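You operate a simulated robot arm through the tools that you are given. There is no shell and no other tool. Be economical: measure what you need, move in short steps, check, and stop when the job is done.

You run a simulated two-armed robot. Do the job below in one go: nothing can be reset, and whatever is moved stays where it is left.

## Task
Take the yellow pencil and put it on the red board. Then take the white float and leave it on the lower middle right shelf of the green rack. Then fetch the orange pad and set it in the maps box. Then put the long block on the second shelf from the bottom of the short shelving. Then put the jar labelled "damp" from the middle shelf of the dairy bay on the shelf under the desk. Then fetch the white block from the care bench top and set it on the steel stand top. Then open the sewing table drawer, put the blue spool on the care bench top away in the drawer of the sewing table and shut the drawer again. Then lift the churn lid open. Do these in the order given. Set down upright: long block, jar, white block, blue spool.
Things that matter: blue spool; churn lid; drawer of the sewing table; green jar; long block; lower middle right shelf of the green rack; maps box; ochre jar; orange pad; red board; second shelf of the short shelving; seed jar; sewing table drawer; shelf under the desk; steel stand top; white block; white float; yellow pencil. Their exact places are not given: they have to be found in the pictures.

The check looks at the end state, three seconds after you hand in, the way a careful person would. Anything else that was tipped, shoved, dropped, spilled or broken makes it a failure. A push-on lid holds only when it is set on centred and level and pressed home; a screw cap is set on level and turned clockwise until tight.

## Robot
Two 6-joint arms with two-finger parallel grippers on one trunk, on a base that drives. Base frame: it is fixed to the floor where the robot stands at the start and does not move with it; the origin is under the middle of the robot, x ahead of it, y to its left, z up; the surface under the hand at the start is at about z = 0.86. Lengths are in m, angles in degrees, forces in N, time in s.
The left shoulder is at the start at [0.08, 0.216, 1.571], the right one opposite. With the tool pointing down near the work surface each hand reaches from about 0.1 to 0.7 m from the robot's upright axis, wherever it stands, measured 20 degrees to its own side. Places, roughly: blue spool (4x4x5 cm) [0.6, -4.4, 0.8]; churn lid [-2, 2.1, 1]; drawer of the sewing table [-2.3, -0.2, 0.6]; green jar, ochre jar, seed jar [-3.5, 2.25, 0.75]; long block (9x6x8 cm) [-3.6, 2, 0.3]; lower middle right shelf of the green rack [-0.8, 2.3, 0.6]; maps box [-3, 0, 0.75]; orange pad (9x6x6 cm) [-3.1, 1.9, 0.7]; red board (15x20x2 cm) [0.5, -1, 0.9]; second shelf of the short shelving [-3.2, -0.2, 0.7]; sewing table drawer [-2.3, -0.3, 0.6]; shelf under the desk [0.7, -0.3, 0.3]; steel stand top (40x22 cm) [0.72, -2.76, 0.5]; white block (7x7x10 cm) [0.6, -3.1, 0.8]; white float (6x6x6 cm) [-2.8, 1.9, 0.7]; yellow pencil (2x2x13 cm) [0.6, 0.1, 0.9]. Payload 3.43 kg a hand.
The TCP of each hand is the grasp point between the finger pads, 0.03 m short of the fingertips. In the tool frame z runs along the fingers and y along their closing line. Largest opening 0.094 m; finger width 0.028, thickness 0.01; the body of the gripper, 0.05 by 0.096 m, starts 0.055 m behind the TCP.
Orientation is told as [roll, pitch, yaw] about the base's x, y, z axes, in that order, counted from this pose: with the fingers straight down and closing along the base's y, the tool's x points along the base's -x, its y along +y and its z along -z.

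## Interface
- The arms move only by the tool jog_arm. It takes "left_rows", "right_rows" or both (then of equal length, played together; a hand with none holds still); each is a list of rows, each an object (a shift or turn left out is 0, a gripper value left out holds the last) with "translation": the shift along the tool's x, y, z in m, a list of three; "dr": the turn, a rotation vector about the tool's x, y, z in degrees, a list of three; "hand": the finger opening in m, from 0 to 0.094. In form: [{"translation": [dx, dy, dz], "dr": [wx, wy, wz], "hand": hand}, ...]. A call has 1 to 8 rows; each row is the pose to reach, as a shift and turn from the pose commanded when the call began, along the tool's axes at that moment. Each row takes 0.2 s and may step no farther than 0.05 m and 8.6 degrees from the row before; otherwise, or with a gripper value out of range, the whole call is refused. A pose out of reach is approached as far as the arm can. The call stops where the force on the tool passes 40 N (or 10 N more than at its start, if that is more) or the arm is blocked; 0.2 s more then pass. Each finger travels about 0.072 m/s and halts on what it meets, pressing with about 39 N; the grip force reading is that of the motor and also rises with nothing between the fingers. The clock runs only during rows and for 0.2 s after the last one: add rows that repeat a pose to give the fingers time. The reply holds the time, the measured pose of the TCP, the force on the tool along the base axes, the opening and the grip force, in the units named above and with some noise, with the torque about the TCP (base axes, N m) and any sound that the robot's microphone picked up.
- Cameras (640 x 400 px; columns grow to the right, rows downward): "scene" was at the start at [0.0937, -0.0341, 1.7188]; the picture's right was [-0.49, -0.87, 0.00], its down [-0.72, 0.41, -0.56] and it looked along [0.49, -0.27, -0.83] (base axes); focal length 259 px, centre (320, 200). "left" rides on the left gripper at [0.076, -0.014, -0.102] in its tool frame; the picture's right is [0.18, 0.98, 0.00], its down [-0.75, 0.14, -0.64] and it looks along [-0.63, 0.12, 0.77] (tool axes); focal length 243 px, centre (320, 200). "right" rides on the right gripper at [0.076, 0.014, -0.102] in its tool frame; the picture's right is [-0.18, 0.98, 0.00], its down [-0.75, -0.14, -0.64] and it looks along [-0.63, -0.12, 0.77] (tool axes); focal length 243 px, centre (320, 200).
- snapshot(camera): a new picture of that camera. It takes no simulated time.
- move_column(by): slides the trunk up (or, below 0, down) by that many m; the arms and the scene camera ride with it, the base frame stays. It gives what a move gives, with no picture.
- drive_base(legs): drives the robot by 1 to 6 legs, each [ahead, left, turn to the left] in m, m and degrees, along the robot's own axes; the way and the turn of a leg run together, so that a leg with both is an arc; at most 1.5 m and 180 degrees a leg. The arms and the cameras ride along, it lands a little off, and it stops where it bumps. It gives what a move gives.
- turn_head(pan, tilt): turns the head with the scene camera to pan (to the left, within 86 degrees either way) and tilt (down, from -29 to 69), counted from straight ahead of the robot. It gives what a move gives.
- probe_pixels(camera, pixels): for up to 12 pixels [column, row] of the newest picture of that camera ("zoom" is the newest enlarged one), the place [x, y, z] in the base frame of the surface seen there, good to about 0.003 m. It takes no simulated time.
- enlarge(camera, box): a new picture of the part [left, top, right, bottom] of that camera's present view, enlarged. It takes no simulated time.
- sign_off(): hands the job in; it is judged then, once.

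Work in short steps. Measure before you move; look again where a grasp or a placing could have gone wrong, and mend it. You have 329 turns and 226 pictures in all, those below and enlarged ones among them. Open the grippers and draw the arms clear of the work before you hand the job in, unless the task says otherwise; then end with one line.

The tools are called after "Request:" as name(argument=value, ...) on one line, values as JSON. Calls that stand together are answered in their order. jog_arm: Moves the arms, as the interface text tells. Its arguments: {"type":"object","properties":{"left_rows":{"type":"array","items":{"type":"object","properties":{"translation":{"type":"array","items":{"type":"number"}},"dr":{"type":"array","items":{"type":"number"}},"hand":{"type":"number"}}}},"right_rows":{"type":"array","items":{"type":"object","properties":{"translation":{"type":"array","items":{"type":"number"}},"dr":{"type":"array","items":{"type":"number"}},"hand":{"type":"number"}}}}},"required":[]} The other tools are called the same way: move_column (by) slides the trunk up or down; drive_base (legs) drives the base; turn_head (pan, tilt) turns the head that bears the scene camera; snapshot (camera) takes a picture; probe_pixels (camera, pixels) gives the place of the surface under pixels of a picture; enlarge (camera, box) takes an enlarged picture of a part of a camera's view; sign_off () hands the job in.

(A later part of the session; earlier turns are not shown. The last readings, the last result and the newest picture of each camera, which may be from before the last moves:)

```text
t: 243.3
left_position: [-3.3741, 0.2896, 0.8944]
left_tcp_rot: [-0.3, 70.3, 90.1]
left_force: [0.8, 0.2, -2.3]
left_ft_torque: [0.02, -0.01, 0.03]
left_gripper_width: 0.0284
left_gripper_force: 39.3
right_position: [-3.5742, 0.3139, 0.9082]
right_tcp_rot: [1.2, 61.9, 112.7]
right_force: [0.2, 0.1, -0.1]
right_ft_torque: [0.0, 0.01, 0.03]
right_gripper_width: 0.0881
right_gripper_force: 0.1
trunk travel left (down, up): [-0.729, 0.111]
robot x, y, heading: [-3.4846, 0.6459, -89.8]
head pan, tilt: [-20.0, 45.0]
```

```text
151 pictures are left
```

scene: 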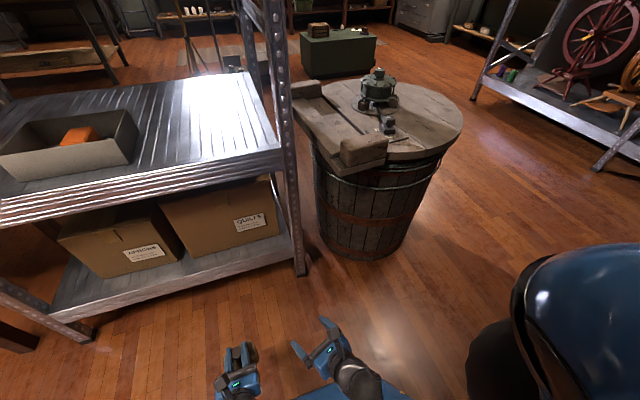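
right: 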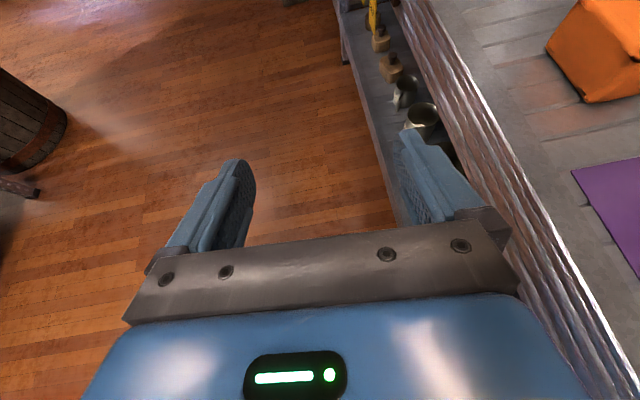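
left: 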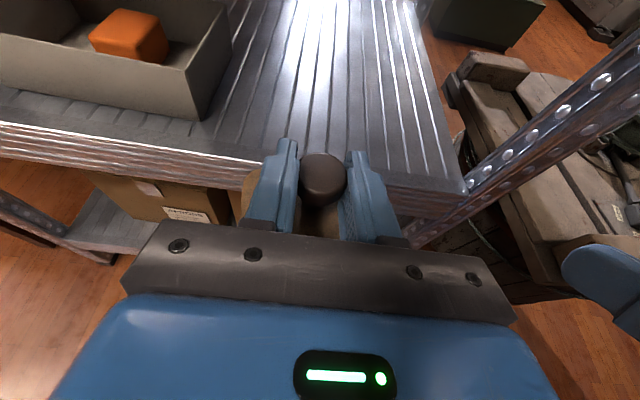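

Move level in by 0.245 m, then lower most of the way.

Request:
jog_arm(left_rows=[{"translation": [0.016, 0.003, 0.045]}, {"translation": [0.032, 0.006, 0.09]}, {"translation": [0.048, 0.009, 0.135]}, {"translation": [0.064, 0.011, 0.18]}, {"translation": [0.084, 0.011, 0.225]}, {"translation": [0.05, 0.011, 0.242]}, {"translation": [0.018, 0.011, 0.254]}])

Request:
snapshot(camera="left")

Request:
snapshot(camera="scene")

```text
t: 244.9
left_position: [-3.3843, 0.0423, 0.8244]
left_tcp_rot: [-0.3, 70.0, 89.9]
left_force: [-0.2, -0.1, -1.0]
left_ft_torque: [0.02, 0.03, 0.06]
left_gripper_width: 0.0286
left_gripper_force: 39.1
right_position: [-3.5752, 0.3117, 0.9066]
right_tcp_rot: [1.2, 61.8, 112.6]
right_force: [-0.3, 0.2, 0.3]
right_ft_torque: [0.0, 0.02, 0.03]
right_gripper_width: 0.0881
right_gripper_force: 0.1
trunk travel left (down, up): [-0.729, 0.111]
robot x, y, heading: [-3.4862, 0.6474, -89.6]
head pan, tilt: [-20.0, 45.0]
```

```text
150 pictures are left
```

left: 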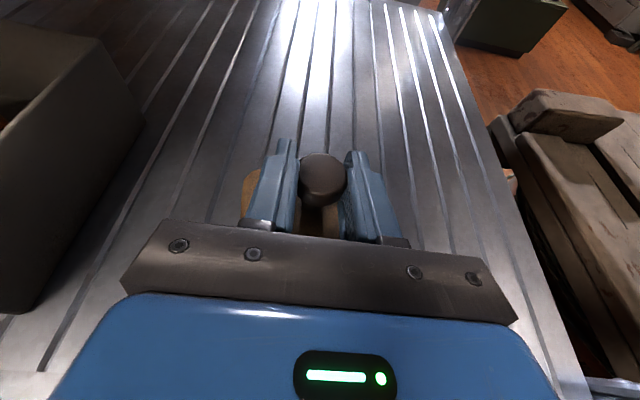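

```text
149 pictures are left
```

scene: 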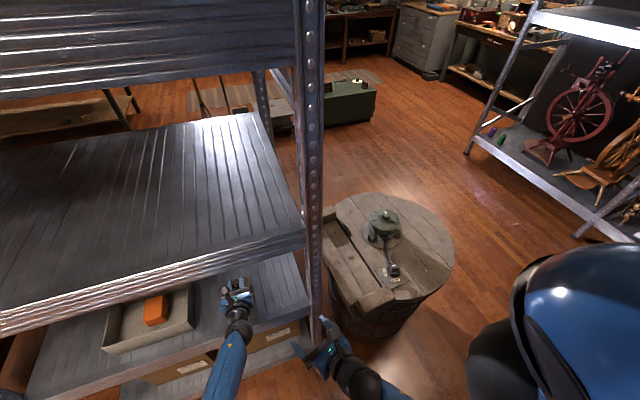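

Lower the last ~12 mm in small steps until contact.

Request:
jog_arm(left_rows=[{"translation": [-0.007, 0, 0.0026]}, {"translation": [-0.0095, 0, 0.0034]}, {"translation": [-0.012, 0, 0.0043]}])

```text
t: 245.7
left_position: [-3.3844, 0.0438, 0.8139]
left_tcp_rot: [-0.2, 70.4, 90.2]
left_force: [0.6, 0.6, 14.5]
left_ft_torque: [0.33, -0.03, -0.06]
left_gripper_width: 0.0286
left_gripper_force: 38.9
right_position: [-3.5757, 0.3134, 0.9073]
right_tcp_rot: [1.3, 62.0, 112.7]
right_force: [-0.2, 0.6, -0.2]
right_ft_torque: [0.01, 0.04, 0.02]
right_gripper_width: 0.0879
right_gripper_force: 0.2
trunk travel left (down, up): [-0.729, 0.111]
robot x, y, heading: [-3.4839, 0.6515, -89.8]
head pan, tilt: [-20.0, 45.0]
```

Contact at 14 N: it stands. I open and pull straight back.

Request:
jog_arm(left_rows=[{"hand": 0.045}, {"hand": 0.06}, {"hand": 0.06}, {"translation": [0.0, 0, -0.02]}, {"translation": [0.0, 0, -0.06]}, {"translation": [0, 0, -0.1]}, {"translation": [-0.01, 0, -0.145]}, {"translation": [-0.02, 0, -0.19]}])

Request:
snapshot(camera="left")

```text
t: 247.5
left_position: [-3.3845, 0.23, 0.8575]
left_tcp_rot: [0.0, 70.1, 90.3]
left_force: [-0.5, -0.4, 0.0]
left_ft_torque: [0.0, -0.01, -0.01]
left_gripper_width: 0.0599
left_gripper_force: 0.0
right_position: [-3.5744, 0.3141, 0.907]
right_tcp_rot: [1.2, 61.8, 112.7]
right_force: [0.0, -0.4, 0.4]
right_ft_torque: [-0.04, 0.01, -0.02]
right_gripper_width: 0.0881
right_gripper_force: 0.1
trunk travel left (down, up): [-0.729, 0.111]
robot x, y, heading: [-3.4883, 0.648, -89.8]
head pan, tilt: [-20.0, 45.0]
```

```text
148 pictures are left
```

left: 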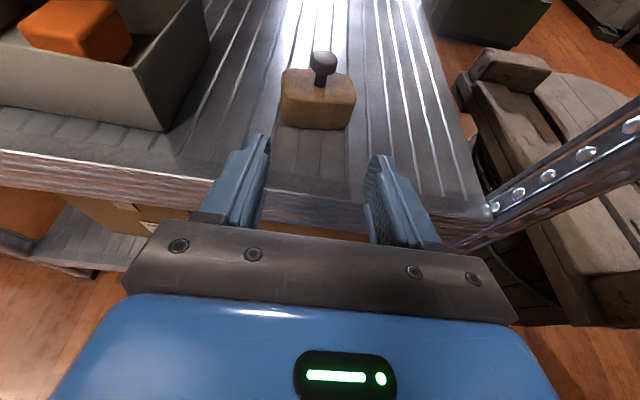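

The long block stands on the second shelf. Now the jar: back off, turn to the dairy bay and raise the trunk to look over the cans.

Request:
drive_base(legs=[[-0.4, 0, 0], [0, 0, 180], [0.3, 0, 0]])

Request:
move_column(by=0.1)

Request:
turn_head(pan=-5, tilt=50)

Request:
snapshot(camera="scene")

```text
t: 259.1
left_position: [-3.6031, 1.7654, 0.8584]
left_tcp_rot: [-0.1, 70.1, -89.1]
left_force: [-0.7, 0.3, -0.6]
left_ft_torque: [0.0, -0.03, 0.0]
left_gripper_width: 0.0602
left_gripper_force: 0.0
right_position: [-3.4125, 1.6843, 0.9078]
right_tcp_rot: [1.3, 61.9, -66.4]
right_force: [0.3, 1.2, -0.7]
right_ft_torque: [-0.01, 0.02, 0.01]
right_gripper_width: 0.0881
right_gripper_force: 0.0
trunk travel left (down, up): [-0.729, 0.111]
robot x, y, heading: [-3.4963, 1.3558, 91.2]
head pan, tilt: [-20.0, 45.0]
```

```text
t: 260.4
left_position: [-3.6033, 1.7665, 0.956]
left_tcp_rot: [-0.2, 70.0, -89.1]
left_force: [0.2, -0.1, 0.0]
left_ft_torque: [0.0, -0.05, -0.01]
left_gripper_width: 0.06
left_gripper_force: 0.1
right_position: [-3.4119, 1.6859, 1.0066]
right_tcp_rot: [1.1, 61.8, -66.5]
right_force: [0.2, 0.3, -0.9]
right_ft_torque: [-0.01, 0.0, 0.01]
right_gripper_width: 0.0877
right_gripper_force: 0.1
trunk travel left (down, up): [-0.829, 0.011]
robot x, y, heading: [-3.4956, 1.3487, 91.2]
head pan, tilt: [-20.0, 45.0]
```

```text
t: 261.2
left_position: [-3.6035, 1.7667, 0.9581]
left_tcp_rot: [-0.2, 70.0, -89.1]
left_force: [-1.6, 0.6, 0.9]
left_ft_torque: [-0.01, -0.01, 0.05]
left_gripper_width: 0.06
left_gripper_force: 0.1
right_position: [-3.4122, 1.6841, 1.0065]
right_tcp_rot: [1.2, 61.7, -66.5]
right_force: [-0.5, 0.3, -0.6]
right_ft_torque: [-0.02, 0.03, 0.0]
right_gripper_width: 0.0879
right_gripper_force: 0.0
trunk travel left (down, up): [-0.829, 0.011]
robot x, y, heading: [-3.5001, 1.3484, 91.3]
head pan, tilt: [-5.0, 50.0]
```

```text
147 pictures are left
```

scene: 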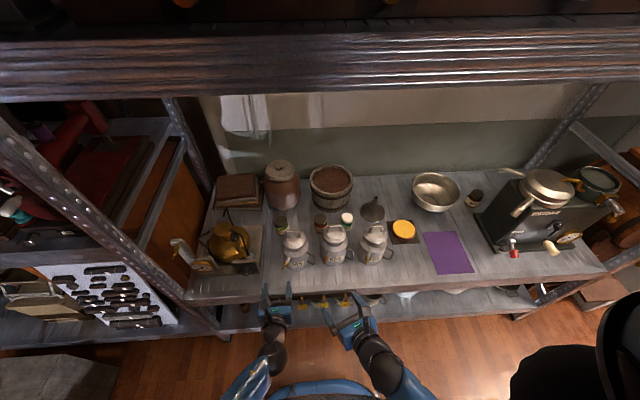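

Request:
enlarge(camera="scene", box=[250, 180, 420, 286])

Request:
probe_pixels(camera="scene", pixels=[[281, 218], [319, 217], [346, 216], [281, 228], [346, 228], [320, 228], [295, 240], [334, 236], [373, 232], [475, 193]])

Request:
snapshot(camera="left")

Request:
snapshot(camera="right")

```text
3.76 times, centred on (335, 233) of scene
```

zoom: 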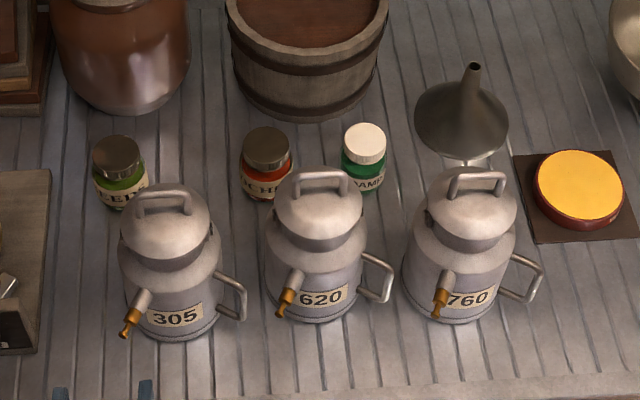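

```text
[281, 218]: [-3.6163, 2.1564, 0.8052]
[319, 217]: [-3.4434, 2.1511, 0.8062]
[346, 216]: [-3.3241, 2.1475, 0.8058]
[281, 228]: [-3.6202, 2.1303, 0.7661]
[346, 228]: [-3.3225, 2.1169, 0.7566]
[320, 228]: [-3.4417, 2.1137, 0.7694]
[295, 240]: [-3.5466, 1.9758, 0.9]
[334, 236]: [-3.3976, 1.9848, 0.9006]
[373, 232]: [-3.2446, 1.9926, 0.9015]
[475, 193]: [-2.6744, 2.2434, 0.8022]
```

```text
145 pictures are left
```

left: 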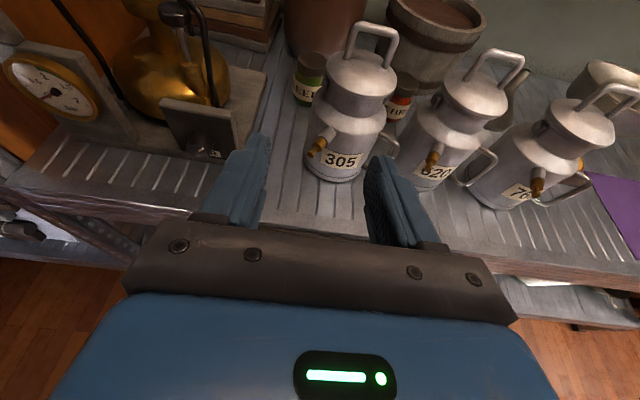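

```text
144 pictures are left
```

right: 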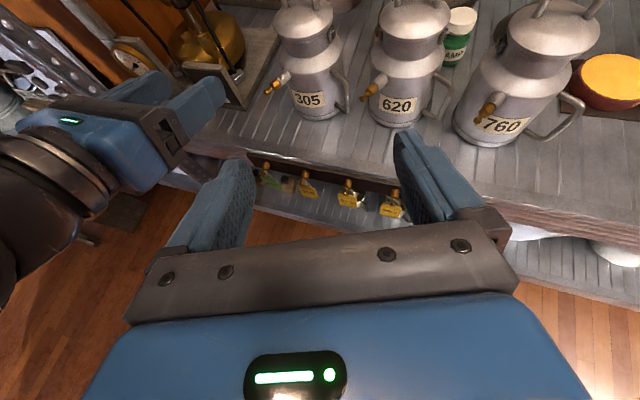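

The green jar labelled DAMP is at (-3.323, 2.14), behind the cans. I'll take it from above (closing along y). First unpitch the left hand and yaw it 90°.

Request:
jog_arm(left_rows=[{"dr": [0, -8.5, 0]}, {"dr": [0, -17, 0]}, {"dr": [0, -25.5, 0]}, {"dr": [0, -34, 0]}, {"dr": [0, -42.5, 0]}, {"dr": [0, -51, 0]}, {"dr": [0, -59.5, 0]}, {"dr": [0, -68, 0]}])

Request:
drive_base(legs=[[0, -0.36, -1.2]])

Request:
jog_arm(left_rows=[{"dr": [0, -2, -8]}, {"dr": [0, -2, -16.5]}, {"dr": [0, -2, -25]}, {"dr": [0, -2, -33.5]}, {"dr": [0, -2, -42]}, {"dr": [0, -2, -50.5]}, {"dr": [0, -2, -59]}, {"dr": [0, -2, -67.5]}])

```text
t: 263.0
left_position: [-3.6035, 1.7677, 0.956]
left_tcp_rot: [-0.1, 1.8, -88.8]
left_force: [0.4, -0.5, -0.2]
left_ft_torque: [-0.01, -0.01, -0.04]
left_gripper_width: 0.0598
left_gripper_force: 0.1
right_position: [-3.4123, 1.6863, 1.0064]
right_tcp_rot: [1.1, 61.7, -66.5]
right_force: [-0.3, -0.6, 0.3]
right_ft_torque: [-0.01, -0.03, 0.02]
right_gripper_width: 0.0875
right_gripper_force: 0.0
trunk travel left (down, up): [-0.829, 0.011]
robot x, y, heading: [-3.4984, 1.3486, 91.1]
head pan, tilt: [-5.0, 50.0]
```

```text
t: 265.3
left_position: [-3.2386, 1.7721, 0.9573]
left_tcp_rot: [0.1, 2.0, -90.3]
left_force: [-0.8, -0.4, 0.1]
left_ft_torque: [0.02, -0.01, -0.02]
left_gripper_width: 0.06
left_gripper_force: 0.1
right_position: [-3.0501, 1.6863, 1.0071]
right_tcp_rot: [1.5, 61.7, -67.7]
right_force: [-0.4, 0.3, 0.2]
right_ft_torque: [-0.04, -0.02, -0.01]
right_gripper_width: 0.0879
right_gripper_force: 0.1
trunk travel left (down, up): [-0.829, 0.011]
robot x, y, heading: [-3.14, 1.3493, 89.5]
head pan, tilt: [-5.0, 50.0]
```

```text
t: 267.1
left_position: [-3.2359, 1.773, 0.9563]
left_tcp_rot: [0.9, -0.7, -22.7]
left_force: [0.0, 0.1, -0.3]
left_ft_torque: [0.01, 0.04, 0.01]
left_gripper_width: 0.0599
left_gripper_force: 0.0
right_position: [-3.0477, 1.6857, 1.0075]
right_tcp_rot: [1.2, 61.8, -67.9]
right_force: [0.0, 0.0, -0.7]
right_ft_torque: [0.0, -0.01, 0.0]
right_gripper_width: 0.0881
right_gripper_force: 0.2
trunk travel left (down, up): [-0.829, 0.011]
robot x, y, heading: [-3.1378, 1.3523, 89.8]
head pan, tilt: [-5.0, 50.0]
```

Finish the yaw, raising the hand 5 cm, then drive 0.12 m closer.

Request:
jog_arm(left_rows=[{"translation": [0, 0, -0.015], "dr": [-0.5, 0.3, -8]}, {"translation": [0, 0, -0.03], "dr": [-1, 0.6, -16]}, {"translation": [0, 0, -0.05], "dr": [-1, 0.8, -22.7]}])

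Request:
drive_base(legs=[[0.11, 0, 0]])

Request:
snapshot(camera="scene")

Request:
snapshot(camera="left")

```text
t: 267.9
left_position: [-3.2368, 1.772, 1.0063]
left_tcp_rot: [1.5, -0.4, -0.1]
left_force: [-0.3, -0.3, 0.2]
left_ft_torque: [-0.02, 0.02, 0.03]
left_gripper_width: 0.0597
left_gripper_force: 0.0
right_position: [-3.0475, 1.6866, 1.0063]
right_tcp_rot: [1.3, 61.8, -67.9]
right_force: [0.8, -0.1, 0.4]
right_ft_torque: [-0.01, 0.01, 0.01]
right_gripper_width: 0.0879
right_gripper_force: 0.1
trunk travel left (down, up): [-0.829, 0.011]
robot x, y, heading: [-3.1354, 1.3514, 89.6]
head pan, tilt: [-5.0, 50.0]
```

```text
t: 269.1
left_position: [-3.2371, 1.8751, 1.0087]
left_tcp_rot: [1.9, -0.4, -0.2]
left_force: [-0.5, -0.5, 0.2]
left_ft_torque: [0.04, -0.02, -0.02]
left_gripper_width: 0.06
left_gripper_force: 0.0
right_position: [-3.0459, 1.7884, 1.0086]
right_tcp_rot: [1.6, 62.0, -67.7]
right_force: [0.8, -0.4, 0.5]
right_ft_torque: [0.01, 0.0, -0.05]
right_gripper_width: 0.088
right_gripper_force: 0.1
trunk travel left (down, up): [-0.829, 0.011]
robot x, y, heading: [-3.1396, 1.4641, 89.5]
head pan, tilt: [-5.0, 50.0]
```

```text
143 pictures are left
```

scene: 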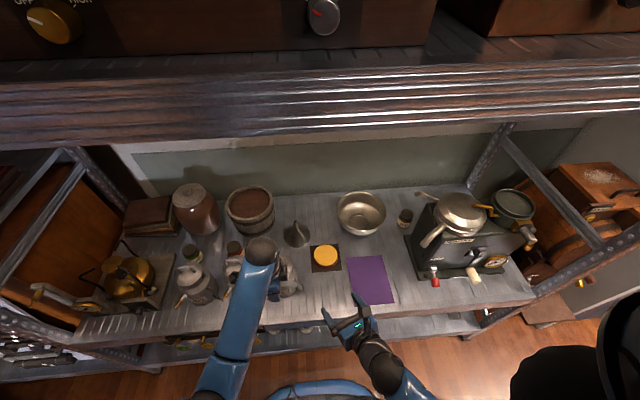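

```text
142 pictures are left
```

left: 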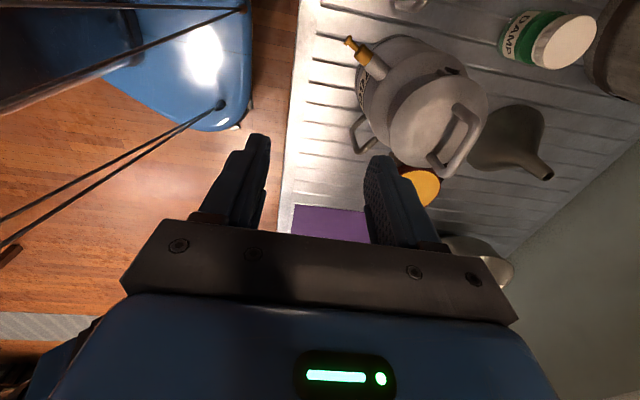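

DAMP label is confirmed. I probe the lid and neighbours from the hand camera.

Request:
probe_pixels(camera="left", pixels=[[565, 42], [540, 50], [590, 40], [570, 20], [515, 40], [600, 60], [520, 130], [430, 70], [545, 172], [620, 90]])

```text
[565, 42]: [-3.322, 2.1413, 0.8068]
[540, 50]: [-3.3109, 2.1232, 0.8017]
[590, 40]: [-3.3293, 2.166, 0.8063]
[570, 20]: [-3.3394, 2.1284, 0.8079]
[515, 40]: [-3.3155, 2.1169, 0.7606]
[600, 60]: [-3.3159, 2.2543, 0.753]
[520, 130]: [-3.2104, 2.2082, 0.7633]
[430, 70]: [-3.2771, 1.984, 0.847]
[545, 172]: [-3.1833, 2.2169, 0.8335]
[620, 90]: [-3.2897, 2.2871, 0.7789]
```

Jar centre (-3.323, 2.142), top 0.807. For better reach I draw the hand back, lower the trunk 0.14, and raise the hand again.

Request:
jog_arm(left_rows=[{"translation": [0, -0.04, 0], "dr": [1.7, 0, 0]}, {"translation": [0, -0.08, 0], "dr": [1.7, 0, 0]}, {"translation": [0, -0.11, 0], "dr": [1.7, 0, 0]}])

Request:
move_column(by=-0.14)

Request:
jog_arm(left_rows=[{"translation": [0.0, 0, -0.04]}, {"translation": [0.02, 0, -0.08]}, {"translation": [0.04, 0.01, -0.11]}, {"translation": [0.06, 0.04, -0.125]}, {"translation": [0.07, 0.085, -0.125]}, {"translation": [0.08, 0.13, -0.125]}, {"translation": [0.086, 0.175, -0.125]}])

```text
t: 269.9
left_position: [-3.2366, 1.7696, 1.0026]
left_tcp_rot: [-0.2, -0.5, -0.2]
left_force: [0.5, 0.7, -0.2]
left_ft_torque: [0.03, 0.03, 0.04]
left_gripper_width: 0.0599
left_gripper_force: 0.0
right_position: [-3.0473, 1.794, 1.0065]
right_tcp_rot: [1.3, 61.9, -67.8]
right_force: [0.3, 0.5, 0.3]
right_ft_torque: [0.02, 0.01, 0.01]
right_gripper_width: 0.0881
right_gripper_force: 0.1
trunk travel left (down, up): [-0.829, 0.011]
robot x, y, heading: [-3.1359, 1.4596, 89.7]
head pan, tilt: [-5.0, 50.0]
```

```text
t: 271.5
left_position: [-3.2376, 1.77, 0.8644]
left_tcp_rot: [-0.1, -0.4, -0.3]
left_force: [0.3, -0.9, 0.2]
left_ft_torque: [0.0, 0.01, 0.01]
left_gripper_width: 0.0601
left_gripper_force: 0.1
right_position: [-3.0465, 1.7931, 0.8666]
right_tcp_rot: [1.2, 61.8, -67.8]
right_force: [0.4, 0.0, 0.2]
right_ft_torque: [0.04, -0.01, -0.03]
right_gripper_width: 0.0882
right_gripper_force: 0.0
trunk travel left (down, up): [-0.689, 0.151]
robot x, y, heading: [-3.1398, 1.4603, 89.6]
head pan, tilt: [-5.0, 50.0]
```

```text
t: 273.1
left_position: [-3.3214, 1.9721, 0.9123]
left_tcp_rot: [0.0, -0.4, -0.2]
left_force: [0.1, -0.6, 0.9]
left_ft_torque: [-0.04, 0.01, 0.0]
left_gripper_width: 0.0603
left_gripper_force: 0.0
left hand out of reach, approached as far as the arm can: row 1, 2, 3, 4, 5, 6, 7
right_position: [-3.0466, 1.7947, 0.8658]
right_tcp_rot: [1.2, 61.7, -68.0]
right_force: [0.0, 0.5, -0.3]
right_ft_torque: [-0.02, -0.03, 0.02]
right_gripper_width: 0.088
right_gripper_force: 0.1
trunk travel left (down, up): [-0.689, 0.151]
robot x, y, heading: [-3.14, 1.4622, 89.7]
head pan, tilt: [-5.0, 50.0]
```

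The hand's upper limit follows the shoulder, so I raise the trunk 0.1 again to lift clear of the can handles, then look.

Request:
move_column(by=0.1)

Request:
snapshot(camera="left")

```text
t: 274.5
left_position: [-3.3212, 1.9705, 1.0131]
left_tcp_rot: [0.0, -0.4, -0.2]
left_force: [0.4, -0.3, 0.4]
left_ft_torque: [0.01, 0.0, 0.0]
left_gripper_width: 0.0597
left_gripper_force: 0.0
right_position: [-3.0465, 1.7936, 0.9665]
right_tcp_rot: [1.2, 61.7, -68.0]
right_force: [-0.8, -0.4, 0.2]
right_ft_torque: [-0.01, 0.0, -0.02]
right_gripper_width: 0.0879
right_gripper_force: 0.0
trunk travel left (down, up): [-0.789, 0.051]
robot x, y, heading: [-3.1376, 1.461, 89.7]
head pan, tilt: [-5.0, 50.0]
```

```text
141 pictures are left
```

left: 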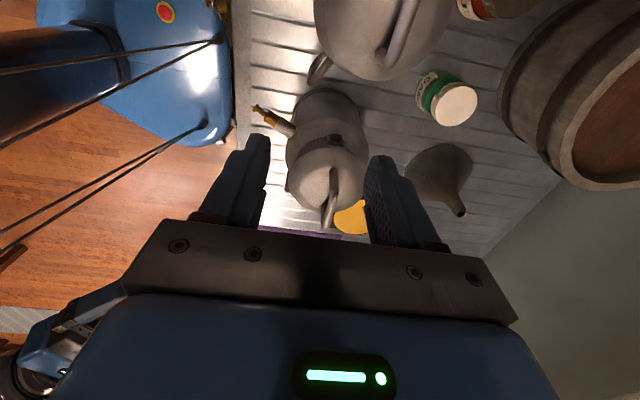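

Now move over the jar at (450,100) in the picture: +0.172 in y, and descend part way to z≈0.9.

Request:
jog_arm(left_rows=[{"translation": [0, 0.043, 0]}, {"translation": [0, 0.086, 0]}, {"translation": [0.001, 0.129, 0.01]}, {"translation": [0.002, 0.172, 0.02]}, {"translation": [0.002, 0.172, 0.06]}, {"translation": [0.002, 0.172, 0.1]}])

Request:
snapshot(camera="left")

```text
t: 275.9
left_position: [-3.3215, 2.1342, 0.9138]
left_tcp_rot: [0.0, -0.4, -0.1]
left_force: [0.1, -2.8, -1.5]
left_ft_torque: [0.14, -0.05, -0.02]
left_gripper_width: 0.06
left_gripper_force: 0.2
left hand out of reach, approached as far as the arm can: row 6
right_position: [-3.0453, 1.7943, 0.9666]
right_tcp_rot: [1.1, 61.7, -68.0]
right_force: [0.0, -0.1, 0.0]
right_ft_torque: [0.03, -0.01, 0.01]
right_gripper_width: 0.0882
right_gripper_force: 0.2
trunk travel left (down, up): [-0.789, 0.051]
robot x, y, heading: [-3.1366, 1.4602, 89.6]
head pan, tilt: [-5.0, 50.0]
```

```text
140 pictures are left
```

left: 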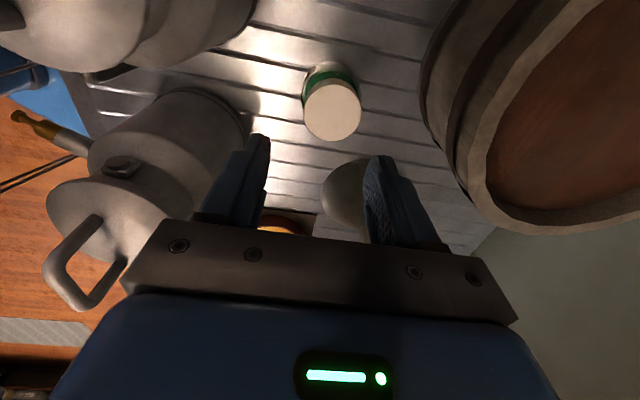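

Extension limit is reached 8 mm short in y, which is fine with a wider opening. I open to 0.08 and descend with the trunk.

Request:
jog_arm(left_rows=[{"hand": 0.08}, {"hand": 0.08}])

Request:
move_column(by=-0.07)

Request:
snapshot(camera="left")

```text
t: 276.5
left_position: [-3.3214, 2.135, 0.9163]
left_tcp_rot: [0.1, -0.4, -0.3]
left_force: [0.2, 0.5, 1.0]
left_ft_torque: [-0.01, 0.0, -0.02]
left_gripper_width: 0.0797
left_gripper_force: 0.1
right_position: [-3.046, 1.7944, 0.9669]
right_tcp_rot: [1.3, 61.6, -68.0]
right_force: [0.3, -0.7, -0.2]
right_ft_torque: [-0.01, -0.01, 0.05]
right_gripper_width: 0.088
right_gripper_force: 0.1
trunk travel left (down, up): [-0.789, 0.051]
robot x, y, heading: [-3.142, 1.462, 89.8]
head pan, tilt: [-5.0, 50.0]
```

```text
t: 277.6
left_position: [-3.3215, 2.1357, 0.8471]
left_tcp_rot: [0.1, -0.4, -0.2]
left_force: [0.3, 0.8, 0.5]
left_ft_torque: [0.0, 0.05, 0.04]
left_gripper_width: 0.0799
left_gripper_force: 0.1
right_position: [-3.0467, 1.7946, 0.8967]
right_tcp_rot: [1.2, 61.8, -67.9]
right_force: [-0.6, -0.6, 0.1]
right_ft_torque: [-0.02, -0.02, -0.04]
right_gripper_width: 0.0881
right_gripper_force: 0.1
trunk travel left (down, up): [-0.719, 0.121]
robot x, y, heading: [-3.139, 1.4583, 89.9]
head pan, tilt: [-5.0, 50.0]
```

```text
139 pictures are left
```

left: 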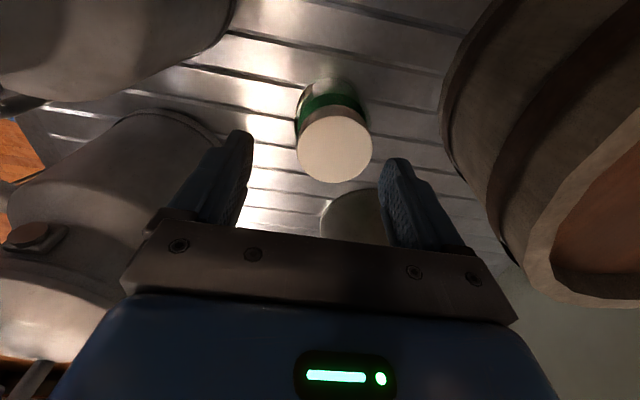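

Jar is centred between the fingers. Descend another 7.5 cm by trunk and close.

Request:
move_column(by=-0.075)

Request:
jog_arm(left_rows=[{"hand": 0.02}, {"hand": 0.02}, {"hand": 0.02}, {"hand": 0.02}, {"hand": 0.02}, {"hand": 0.02}])

Request:
snapshot(camera="left")

```text
t: 278.7
left_position: [-3.3217, 2.1349, 0.7717]
left_tcp_rot: [0.2, -0.4, -0.3]
left_force: [0.2, 0.4, -0.6]
left_ft_torque: [-0.01, 0.02, -0.03]
left_gripper_width: 0.0802
left_gripper_force: 0.5
right_position: [-3.0465, 1.7946, 0.822]
right_tcp_rot: [1.2, 61.8, -68.0]
right_force: [1.0, 0.1, -0.2]
right_ft_torque: [-0.02, 0.01, 0.0]
right_gripper_width: 0.088
right_gripper_force: 0.0
trunk travel left (down, up): [-0.644, 0.196]
robot x, y, heading: [-3.1389, 1.462, 89.6]
head pan, tilt: [-5.0, 50.0]
```

```text
t: 280.1
left_position: [-3.3214, 2.1348, 0.7707]
left_tcp_rot: [0.1, -0.3, -0.1]
left_force: [1.0, 0.8, 2.2]
left_ft_torque: [-0.01, 0.02, -0.03]
left_gripper_width: 0.0595
left_gripper_force: 39.3
right_position: [-3.0464, 1.7936, 0.8214]
right_tcp_rot: [1.2, 61.8, -68.0]
right_force: [-0.3, -1.1, -0.4]
right_ft_torque: [0.0, -0.04, -0.02]
right_gripper_width: 0.088
right_gripper_force: 0.0
trunk travel left (down, up): [-0.644, 0.196]
robot x, y, heading: [-3.1354, 1.4593, 89.4]
head pan, tilt: [-5.0, 50.0]
```

```text
138 pictures are left
```

left: 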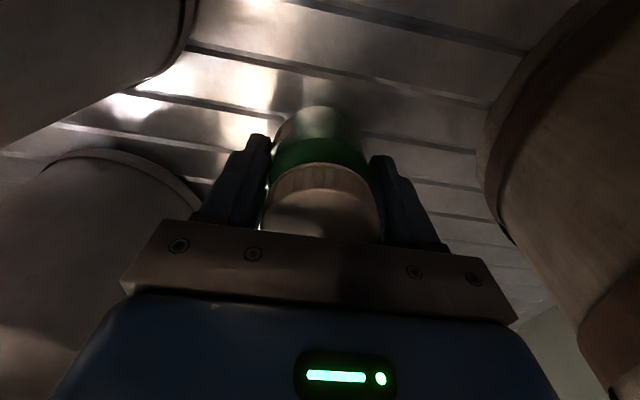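

Held at 0.0595. I lift with the trunk by 0.19, so the jar clears the can handles.

Request:
move_column(by=0.19)

Request:
snapshot(camera="left")

Request:
snapshot(camera="scene")

```text
t: 282.1
left_position: [-3.3229, 2.1342, 0.9603]
left_tcp_rot: [0.2, -0.4, -0.2]
left_force: [-0.1, 0.2, -1.8]
left_ft_torque: [0.01, -0.01, -0.01]
left_gripper_width: 0.0598
left_gripper_force: 38.8
right_position: [-3.046, 1.7956, 1.0121]
right_tcp_rot: [1.3, 61.7, -68.1]
right_force: [-0.4, 0.8, 0.2]
right_ft_torque: [0.0, -0.01, 0.03]
right_gripper_width: 0.0879
right_gripper_force: 0.1
trunk travel left (down, up): [-0.834, 0.006]
robot x, y, heading: [-3.141, 1.4613, 90.0]
head pan, tilt: [-5.0, 50.0]
```

```text
137 pictures are left
```

left: 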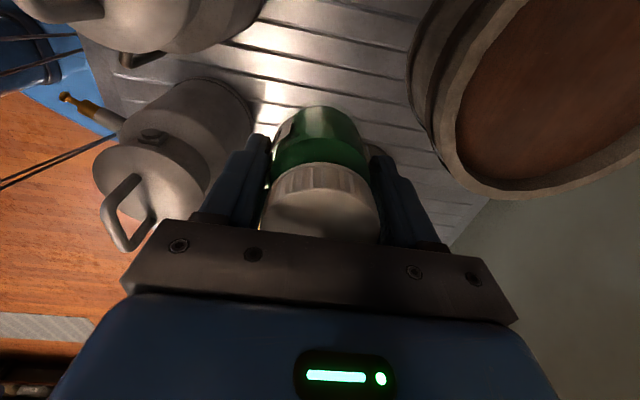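

```text
136 pictures are left
```

scene: 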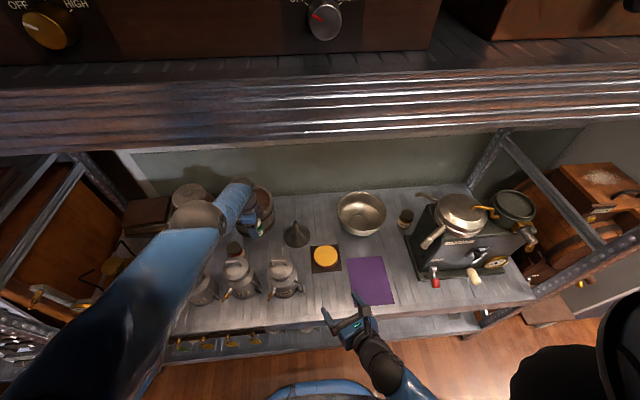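

Jar clear. I retract it straight toward the robot between the handles.

Request:
jog_arm(left_rows=[{"translation": [0, -0.02, -0.03]}, {"translation": [0, -0.06, -0.035]}, {"translation": [0, -0.1, -0.035]}, {"translation": [0, -0.145, -0.035]}, {"translation": [0, -0.19, -0.035]}, {"translation": [0, -0.235, -0.035]}, {"translation": [0, -0.28, -0.035]}, {"translation": [0, -0.325, -0.035]}])

Request:
snapshot(camera="scene")

```text
t: 283.9
left_position: [-3.3104, 2.035, 0.8294]
left_tcp_rot: [1.1, -0.5, 0.0]
left_force: [-2.0, -3.9, 11.0]
left_ft_torque: [0.06, -0.7, -0.19]
left_gripper_width: 0.0597
left_gripper_force: 39.0
left hand out of reach, approached as far as the arm can: row 1, 2, 3, 4, 5, 6, 7, 8
right_position: [-3.0482, 1.79, 1.0139]
right_tcp_rot: [1.4, 62.0, -67.6]
right_force: [0.6, -0.1, -0.9]
right_ft_torque: [0.03, 0.01, -0.02]
right_gripper_width: 0.0879
right_gripper_force: 0.1
trunk travel left (down, up): [-0.834, 0.006]
robot x, y, heading: [-3.1399, 1.4578, 90.0]
head pan, tilt: [-5.0, 50.0]
heard: snap
stopped in row 8 (left hand): the force on the tool passed its limit at 73 N (the readings are from after the stop); the commanded pose is now the measured one
```

```text
135 pictures are left
```

scene: 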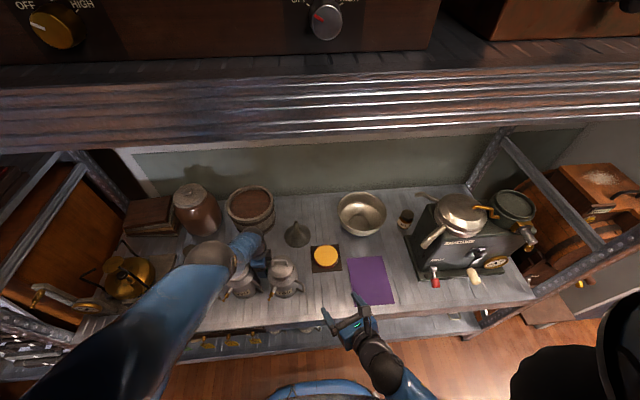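

The hand dipped because the high pose was out of reach, and a snap was heard. I look closely before moving.

Request:
enlarge(camera="scene", box=[160, 200, 330, 320])

Request:
snapshot(camera="left")

Request:
snapshot(camera="right")

```text
3.33 times, centred on (245, 260) of scene
```

zoom: 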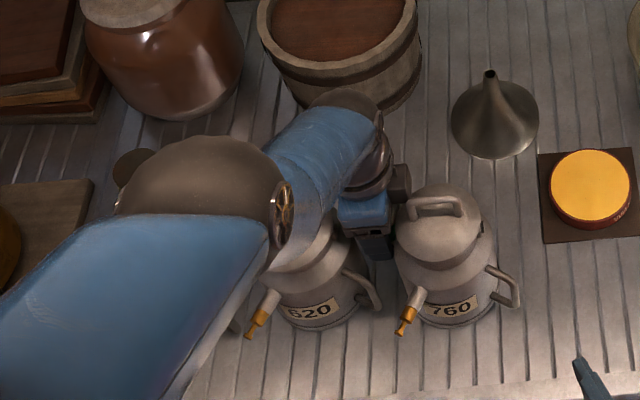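

```text
133 pictures are left
```

left: 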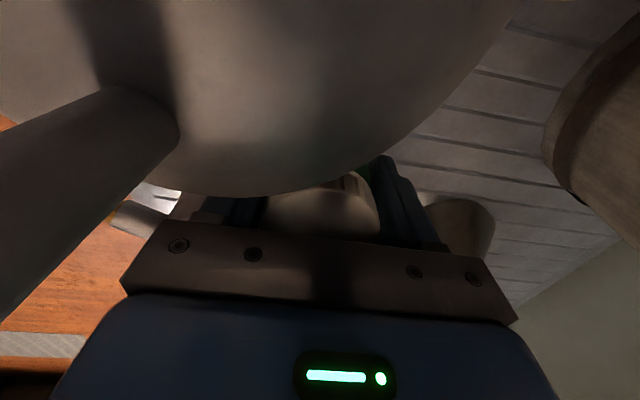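

```text
132 pictures are left
```

right: 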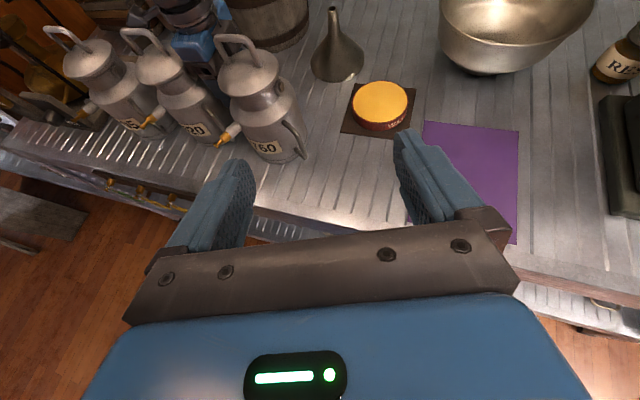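

All three cans still stand. I probe their tops and look at the damp jar before recovering.

Request:
probe_pixels(camera="right", pixels=[[238, 45], [250, 65], [148, 42], [160, 68], [68, 40], [85, 65], [265, 148], [190, 130], [335, 30], [380, 100]])

Request:
enlarge(camera="right", box=[30, 0, 330, 180])

```text
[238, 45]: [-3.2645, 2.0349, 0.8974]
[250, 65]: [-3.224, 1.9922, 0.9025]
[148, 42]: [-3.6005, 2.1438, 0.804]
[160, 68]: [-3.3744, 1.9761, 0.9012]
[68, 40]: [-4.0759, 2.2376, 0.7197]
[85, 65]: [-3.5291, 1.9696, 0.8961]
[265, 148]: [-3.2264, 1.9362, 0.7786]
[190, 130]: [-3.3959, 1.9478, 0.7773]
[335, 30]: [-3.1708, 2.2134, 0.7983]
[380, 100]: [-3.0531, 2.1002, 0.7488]
```

```text
2.13 times, centred on (180, 90) of right
```

zoom: 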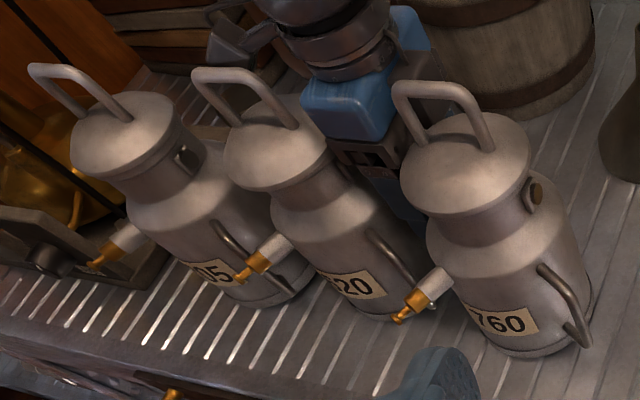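

The cans look in place. I back off in small steps: away from them (+y) and up.

Request:
jog_arm(left_rows=[{"translation": [0.003, 0.02, -0.01]}, {"translation": [0.008, 0.04, -0.025]}, {"translation": [0.012, 0.06, -0.045]}])

Request:
snapshot(camera="left")

```text
t: 284.7
left_position: [-3.3226, 2.088, 0.8823]
left_tcp_rot: [0.9, -0.4, 0.0]
left_force: [-0.5, -0.6, -1.6]
left_ft_torque: [0.03, 0.0, 0.05]
left_gripper_width: 0.0595
left_gripper_force: 38.9
left hand out of reach, approached as far as the arm can: row 1, 2, 3
right_position: [-3.0463, 1.7938, 1.0112]
right_tcp_rot: [1.1, 61.7, -67.9]
right_force: [0.3, 0.1, -0.4]
right_ft_torque: [0.0, -0.02, -0.01]
right_gripper_width: 0.0878
right_gripper_force: 0.1
trunk travel left (down, up): [-0.834, 0.006]
robot x, y, heading: [-3.1421, 1.4598, 89.8]
head pan, tilt: [-5.0, 50.0]
```

```text
130 pictures are left
```

left: 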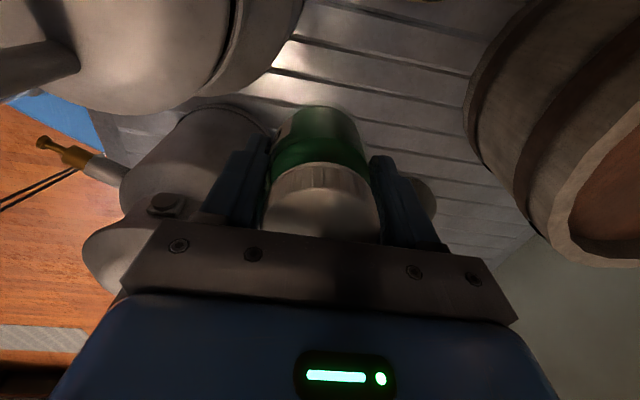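

Jar and lid are fine. The arm is at its outer limit; moving straight up shortens it, so I raise in small steps.

Request:
jog_arm(left_rows=[{"translation": [0, 0, -0.02]}, {"translation": [0, 0.0, -0.04]}])

```text
t: 285.3
left_position: [-3.3232, 2.0851, 0.9222]
left_tcp_rot: [1.0, -0.6, 0.0]
left_force: [-0.6, 0.0, -1.4]
left_ft_torque: [0.0, 0.02, 0.01]
left_gripper_width: 0.0595
left_gripper_force: 39.0
right_position: [-3.0477, 1.7922, 1.0125]
right_tcp_rot: [1.3, 61.8, -67.8]
right_force: [-0.5, -0.8, -0.5]
right_ft_torque: [0.03, 0.02, -0.01]
right_gripper_width: 0.0881
right_gripper_force: 0.1
trunk travel left (down, up): [-0.834, 0.006]
robot x, y, heading: [-3.1361, 1.4604, 89.9]
head pan, tilt: [-5.0, 50.0]
```

That works. Continue up to about z≈1.0.

Request:
jog_arm(left_rows=[{"translation": [0, 0, -0.025]}, {"translation": [0, 0.0, -0.05]}, {"translation": [0, 0, -0.075]}])

Request:
snapshot(camera="left")

```text
t: 286.1
left_position: [-3.3232, 2.0843, 0.9977]
left_tcp_rot: [0.9, -0.5, 0.0]
left_force: [-0.1, -1.1, -1.1]
left_ft_torque: [0.01, 0.04, 0.01]
left_gripper_width: 0.0594
left_gripper_force: 38.8
right_position: [-3.0461, 1.794, 1.0121]
right_tcp_rot: [1.1, 61.7, -67.9]
right_force: [-0.5, 0.5, 0.5]
right_ft_torque: [0.01, 0.01, -0.01]
right_gripper_width: 0.0879
right_gripper_force: 0.2
trunk travel left (down, up): [-0.834, 0.006]
robot x, y, heading: [-3.1407, 1.4629, 89.8]
head pan, tilt: [-5.0, 50.0]
```

```text
129 pictures are left
```

left: 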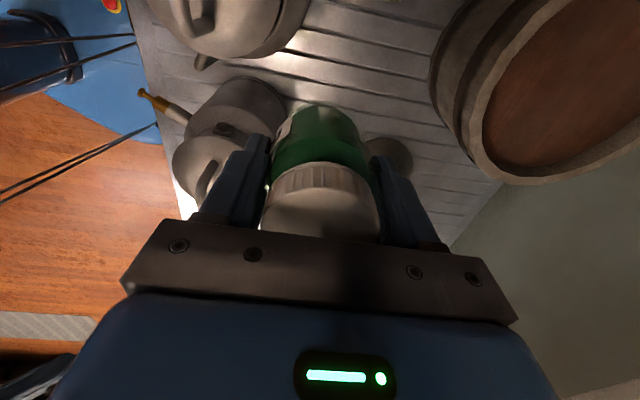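

Jar bottom now ≈0.945, above all handles. I back the whole robot straight out by 0.4 m.

Request:
drive_base(legs=[[-0.42, 0, 0]])

Request:
turn_head(pan=0, tilt=45)

Request:
snapshot(camera="scene")

Request:
enlarge(camera="scene", box=[200, 160, 420, 300])

```text
t: 288.7
left_position: [-3.3273, 1.6707, 0.9964]
left_tcp_rot: [0.7, -0.5, 0.1]
left_force: [-0.5, 0.5, -1.5]
left_ft_torque: [-0.02, -0.02, 0.01]
left_gripper_width: 0.0596
left_gripper_force: 39.0
right_position: [-3.0492, 1.3794, 1.0109]
right_tcp_rot: [1.1, 61.6, -68.0]
right_force: [1.1, 0.1, 0.5]
right_ft_torque: [0.04, 0.0, -0.01]
right_gripper_width: 0.0882
right_gripper_force: 0.0
trunk travel left (down, up): [-0.834, 0.006]
robot x, y, heading: [-3.1386, 1.0402, 89.9]
head pan, tilt: [-5.0, 50.0]
```

```text
t: 289.3
left_position: [-3.3265, 1.6677, 0.9976]
left_tcp_rot: [0.9, -0.5, 0.0]
left_force: [-0.4, 0.2, -2.4]
left_ft_torque: [0.0, -0.03, 0.03]
left_gripper_width: 0.0594
left_gripper_force: 38.7
right_position: [-3.0487, 1.3801, 1.011]
right_tcp_rot: [1.1, 61.7, -67.8]
right_force: [0.1, 0.7, 0.1]
right_ft_torque: [0.03, -0.03, -0.02]
right_gripper_width: 0.0882
right_gripper_force: 0.1
trunk travel left (down, up): [-0.834, 0.006]
robot x, y, heading: [-3.1375, 1.0424, 89.9]
head pan, tilt: [0.0, 45.0]
```

```text
128 pictures are left
```

scene: 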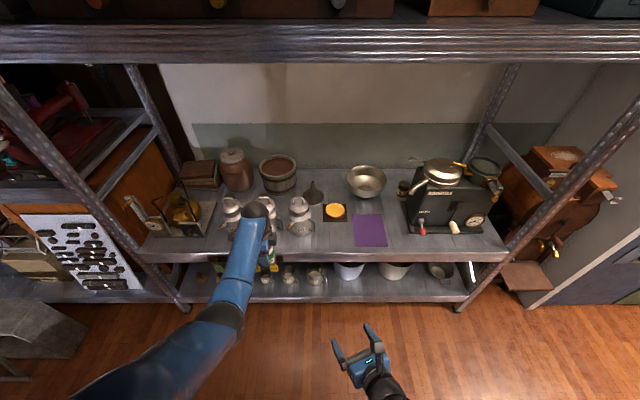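

```text
2.86 times, centred on (310, 230) of scene
```

zoom: 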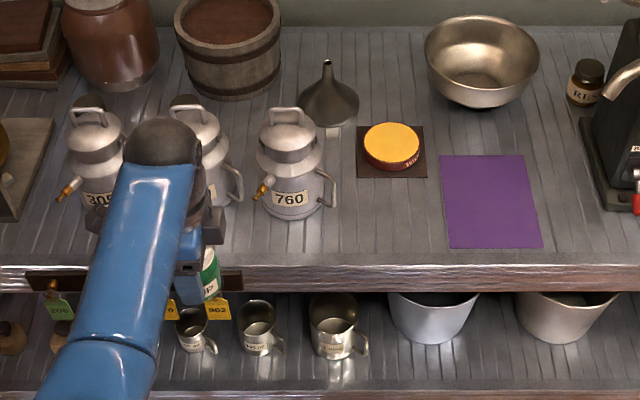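

All cans upright. I verify their positions against the earlier values.

Request:
probe_pixels(camera="scene", pixels=[[301, 198], [299, 202], [268, 200], [231, 202], [298, 230]])

Request:
enlarge(camera="scene", box=[220, 185, 320, 250])

```text
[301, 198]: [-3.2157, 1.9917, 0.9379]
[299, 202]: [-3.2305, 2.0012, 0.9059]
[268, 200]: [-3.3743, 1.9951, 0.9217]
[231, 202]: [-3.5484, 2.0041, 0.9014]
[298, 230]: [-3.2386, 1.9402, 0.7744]
```

```text
6.15 times, centred on (270, 218) of scene
```

zoom: 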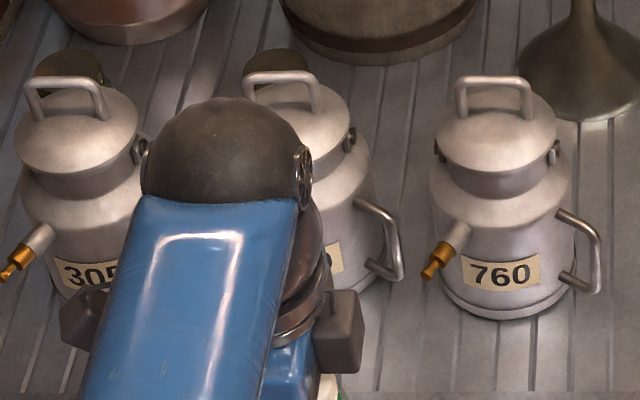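

Jar in hand, scene intact. I draw the hand in 0.15 m, then go to the desk keeping clear of the rack wheels.

Request:
jog_arm(left_rows=[{"translation": [0, -0.04, 0]}, {"translation": [0, -0.08, 0.0]}, {"translation": [0, -0.12, 0.01]}, {"translation": [0, -0.16, 0.02]}])

Request:
drive_base(legs=[[-0.18, -0.3, 0], [0, -1.3, 0], [0, -1.0, 0], [0, 0, -90]])

Request:
turn_head(pan=-20, tilt=40)

Request:
snapshot(camera="scene")

```text
t: 290.3
left_position: [-3.3275, 1.5076, 0.9765]
left_tcp_rot: [1.1, -0.4, 0.2]
left_force: [0.4, 0.2, -2.3]
left_ft_torque: [0.03, 0.01, -0.01]
left_gripper_width: 0.0594
left_gripper_force: 38.5
right_position: [-3.0487, 1.376, 1.0122]
right_tcp_rot: [1.3, 61.9, -67.7]
right_force: [0.0, -0.3, 0.3]
right_ft_torque: [-0.02, -0.01, -0.02]
right_gripper_width: 0.0879
right_gripper_force: 0.0
trunk travel left (down, up): [-0.834, 0.006]
robot x, y, heading: [-3.1391, 1.0468, 89.9]
head pan, tilt: [0.0, 45.0]
```

```text
t: 307.3
left_position: [-0.0847, 1.0157, 0.9768]
left_tcp_rot: [1.0, -0.5, -90.1]
left_force: [0.2, 0.1, -2.5]
left_ft_torque: [-0.01, 0.02, 0.0]
left_gripper_width: 0.0593
left_gripper_force: 38.8
right_position: [-0.2138, 0.7398, 1.0124]
right_tcp_rot: [1.2, 61.7, -158.0]
right_force: [-0.1, -0.4, 0.2]
right_ft_torque: [-0.01, 0.0, 0.0]
right_gripper_width: 0.088
right_gripper_force: 0.1
trunk travel left (down, up): [-0.834, 0.006]
robot x, y, heading: [-0.5466, 0.8306, -0.4]
head pan, tilt: [0.0, 45.0]
```

```text
t: 308.1
left_position: [-0.0833, 1.0163, 0.9758]
left_tcp_rot: [1.0, -0.5, -90.0]
left_force: [-0.2, 0.6, -1.8]
left_ft_torque: [-0.01, -0.03, 0.03]
left_gripper_width: 0.0594
left_gripper_force: 39.0
right_position: [-0.2149, 0.7389, 1.0122]
right_tcp_rot: [1.3, 61.9, -157.9]
right_force: [0.2, -0.4, 0.2]
right_ft_torque: [0.01, 0.0, 0.0]
right_gripper_width: 0.0879
right_gripper_force: 0.0
trunk travel left (down, up): [-0.834, 0.006]
robot x, y, heading: [-0.5474, 0.8302, -0.3]
head pan, tilt: [-20.0, 40.0]
```

```text
125 pictures are left
```

scene: 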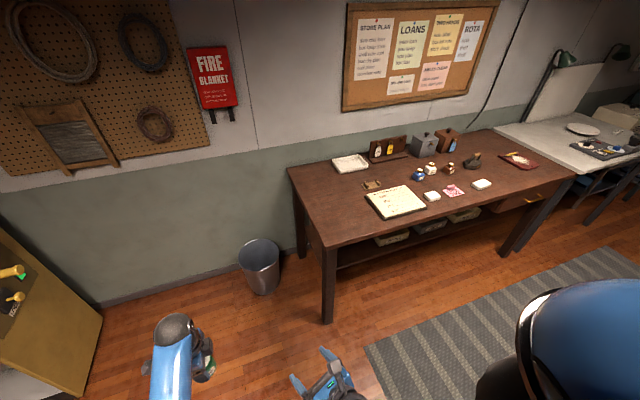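

Strafe right along the desk to y≈-0.25 and lower the trunk to look under the desk.

Request:
drive_base(legs=[[0, -1.1, 0]])

Request:
move_column(by=-0.4)

Request:
turn_head(pan=0, tilt=35)

Request:
snapshot(camera="scene")

```text
t: 313.7
left_position: [-0.09, -0.0812, 0.9744]
left_tcp_rot: [1.1, -0.6, -90.0]
left_force: [-0.7, -0.5, -2.9]
left_ft_torque: [0.01, 0.03, 0.01]
left_gripper_width: 0.0593
left_gripper_force: 39.1
right_position: [-0.2203, -0.3592, 1.0116]
right_tcp_rot: [1.2, 61.7, -157.9]
right_force: [-0.6, 0.4, -0.5]
right_ft_torque: [-0.02, 0.01, 0.02]
right_gripper_width: 0.088
right_gripper_force: 0.0
trunk travel left (down, up): [-0.834, 0.006]
robot x, y, heading: [-0.5554, -0.2715, -0.0]
head pan, tilt: [-20.0, 40.0]
```

```text
t: 317.6
left_position: [-0.0904, -0.0822, 0.5756]
left_tcp_rot: [1.0, -0.5, -90.0]
left_force: [0.0, -0.7, -1.3]
left_ft_torque: [0.02, 0.01, 0.01]
left_gripper_width: 0.059
left_gripper_force: 38.9
right_position: [-0.2209, -0.3604, 0.6122]
right_tcp_rot: [1.2, 61.8, -157.8]
right_force: [-0.2, -0.6, 0.9]
right_ft_torque: [-0.01, -0.01, 0.0]
right_gripper_width: 0.0883
right_gripper_force: 0.2
trunk travel left (down, up): [-0.434, 0.406]
robot x, y, heading: [-0.5514, -0.2683, -0.0]
head pan, tilt: [-20.0, 40.0]
```

```text
t: 318.4
left_position: [-0.0902, -0.0821, 0.5756]
left_tcp_rot: [1.1, -0.4, -90.1]
left_force: [-0.7, -0.2, -1.8]
left_ft_torque: [0.02, -0.05, 0.0]
left_gripper_width: 0.0594
left_gripper_force: 38.9
right_position: [-0.2189, -0.3601, 0.611]
right_tcp_rot: [1.1, 61.8, -157.9]
right_force: [0.3, 0.1, -1.0]
right_ft_torque: [0.02, -0.02, -0.01]
right_gripper_width: 0.0881
right_gripper_force: 0.1
trunk travel left (down, up): [-0.434, 0.406]
robot x, y, heading: [-0.5528, -0.2666, -0.2]
head pan, tilt: [0.0, 35.0]
```

```text
124 pictures are left
```

scene: 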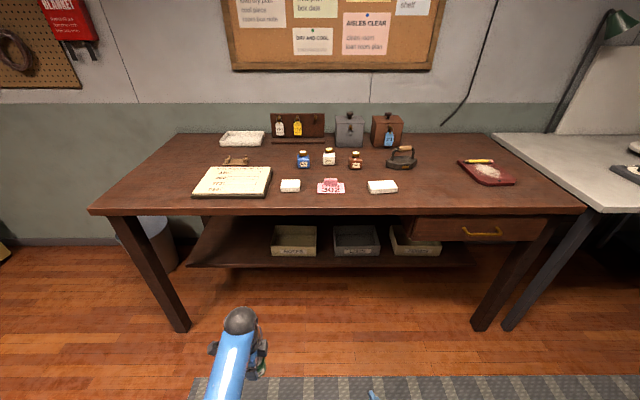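

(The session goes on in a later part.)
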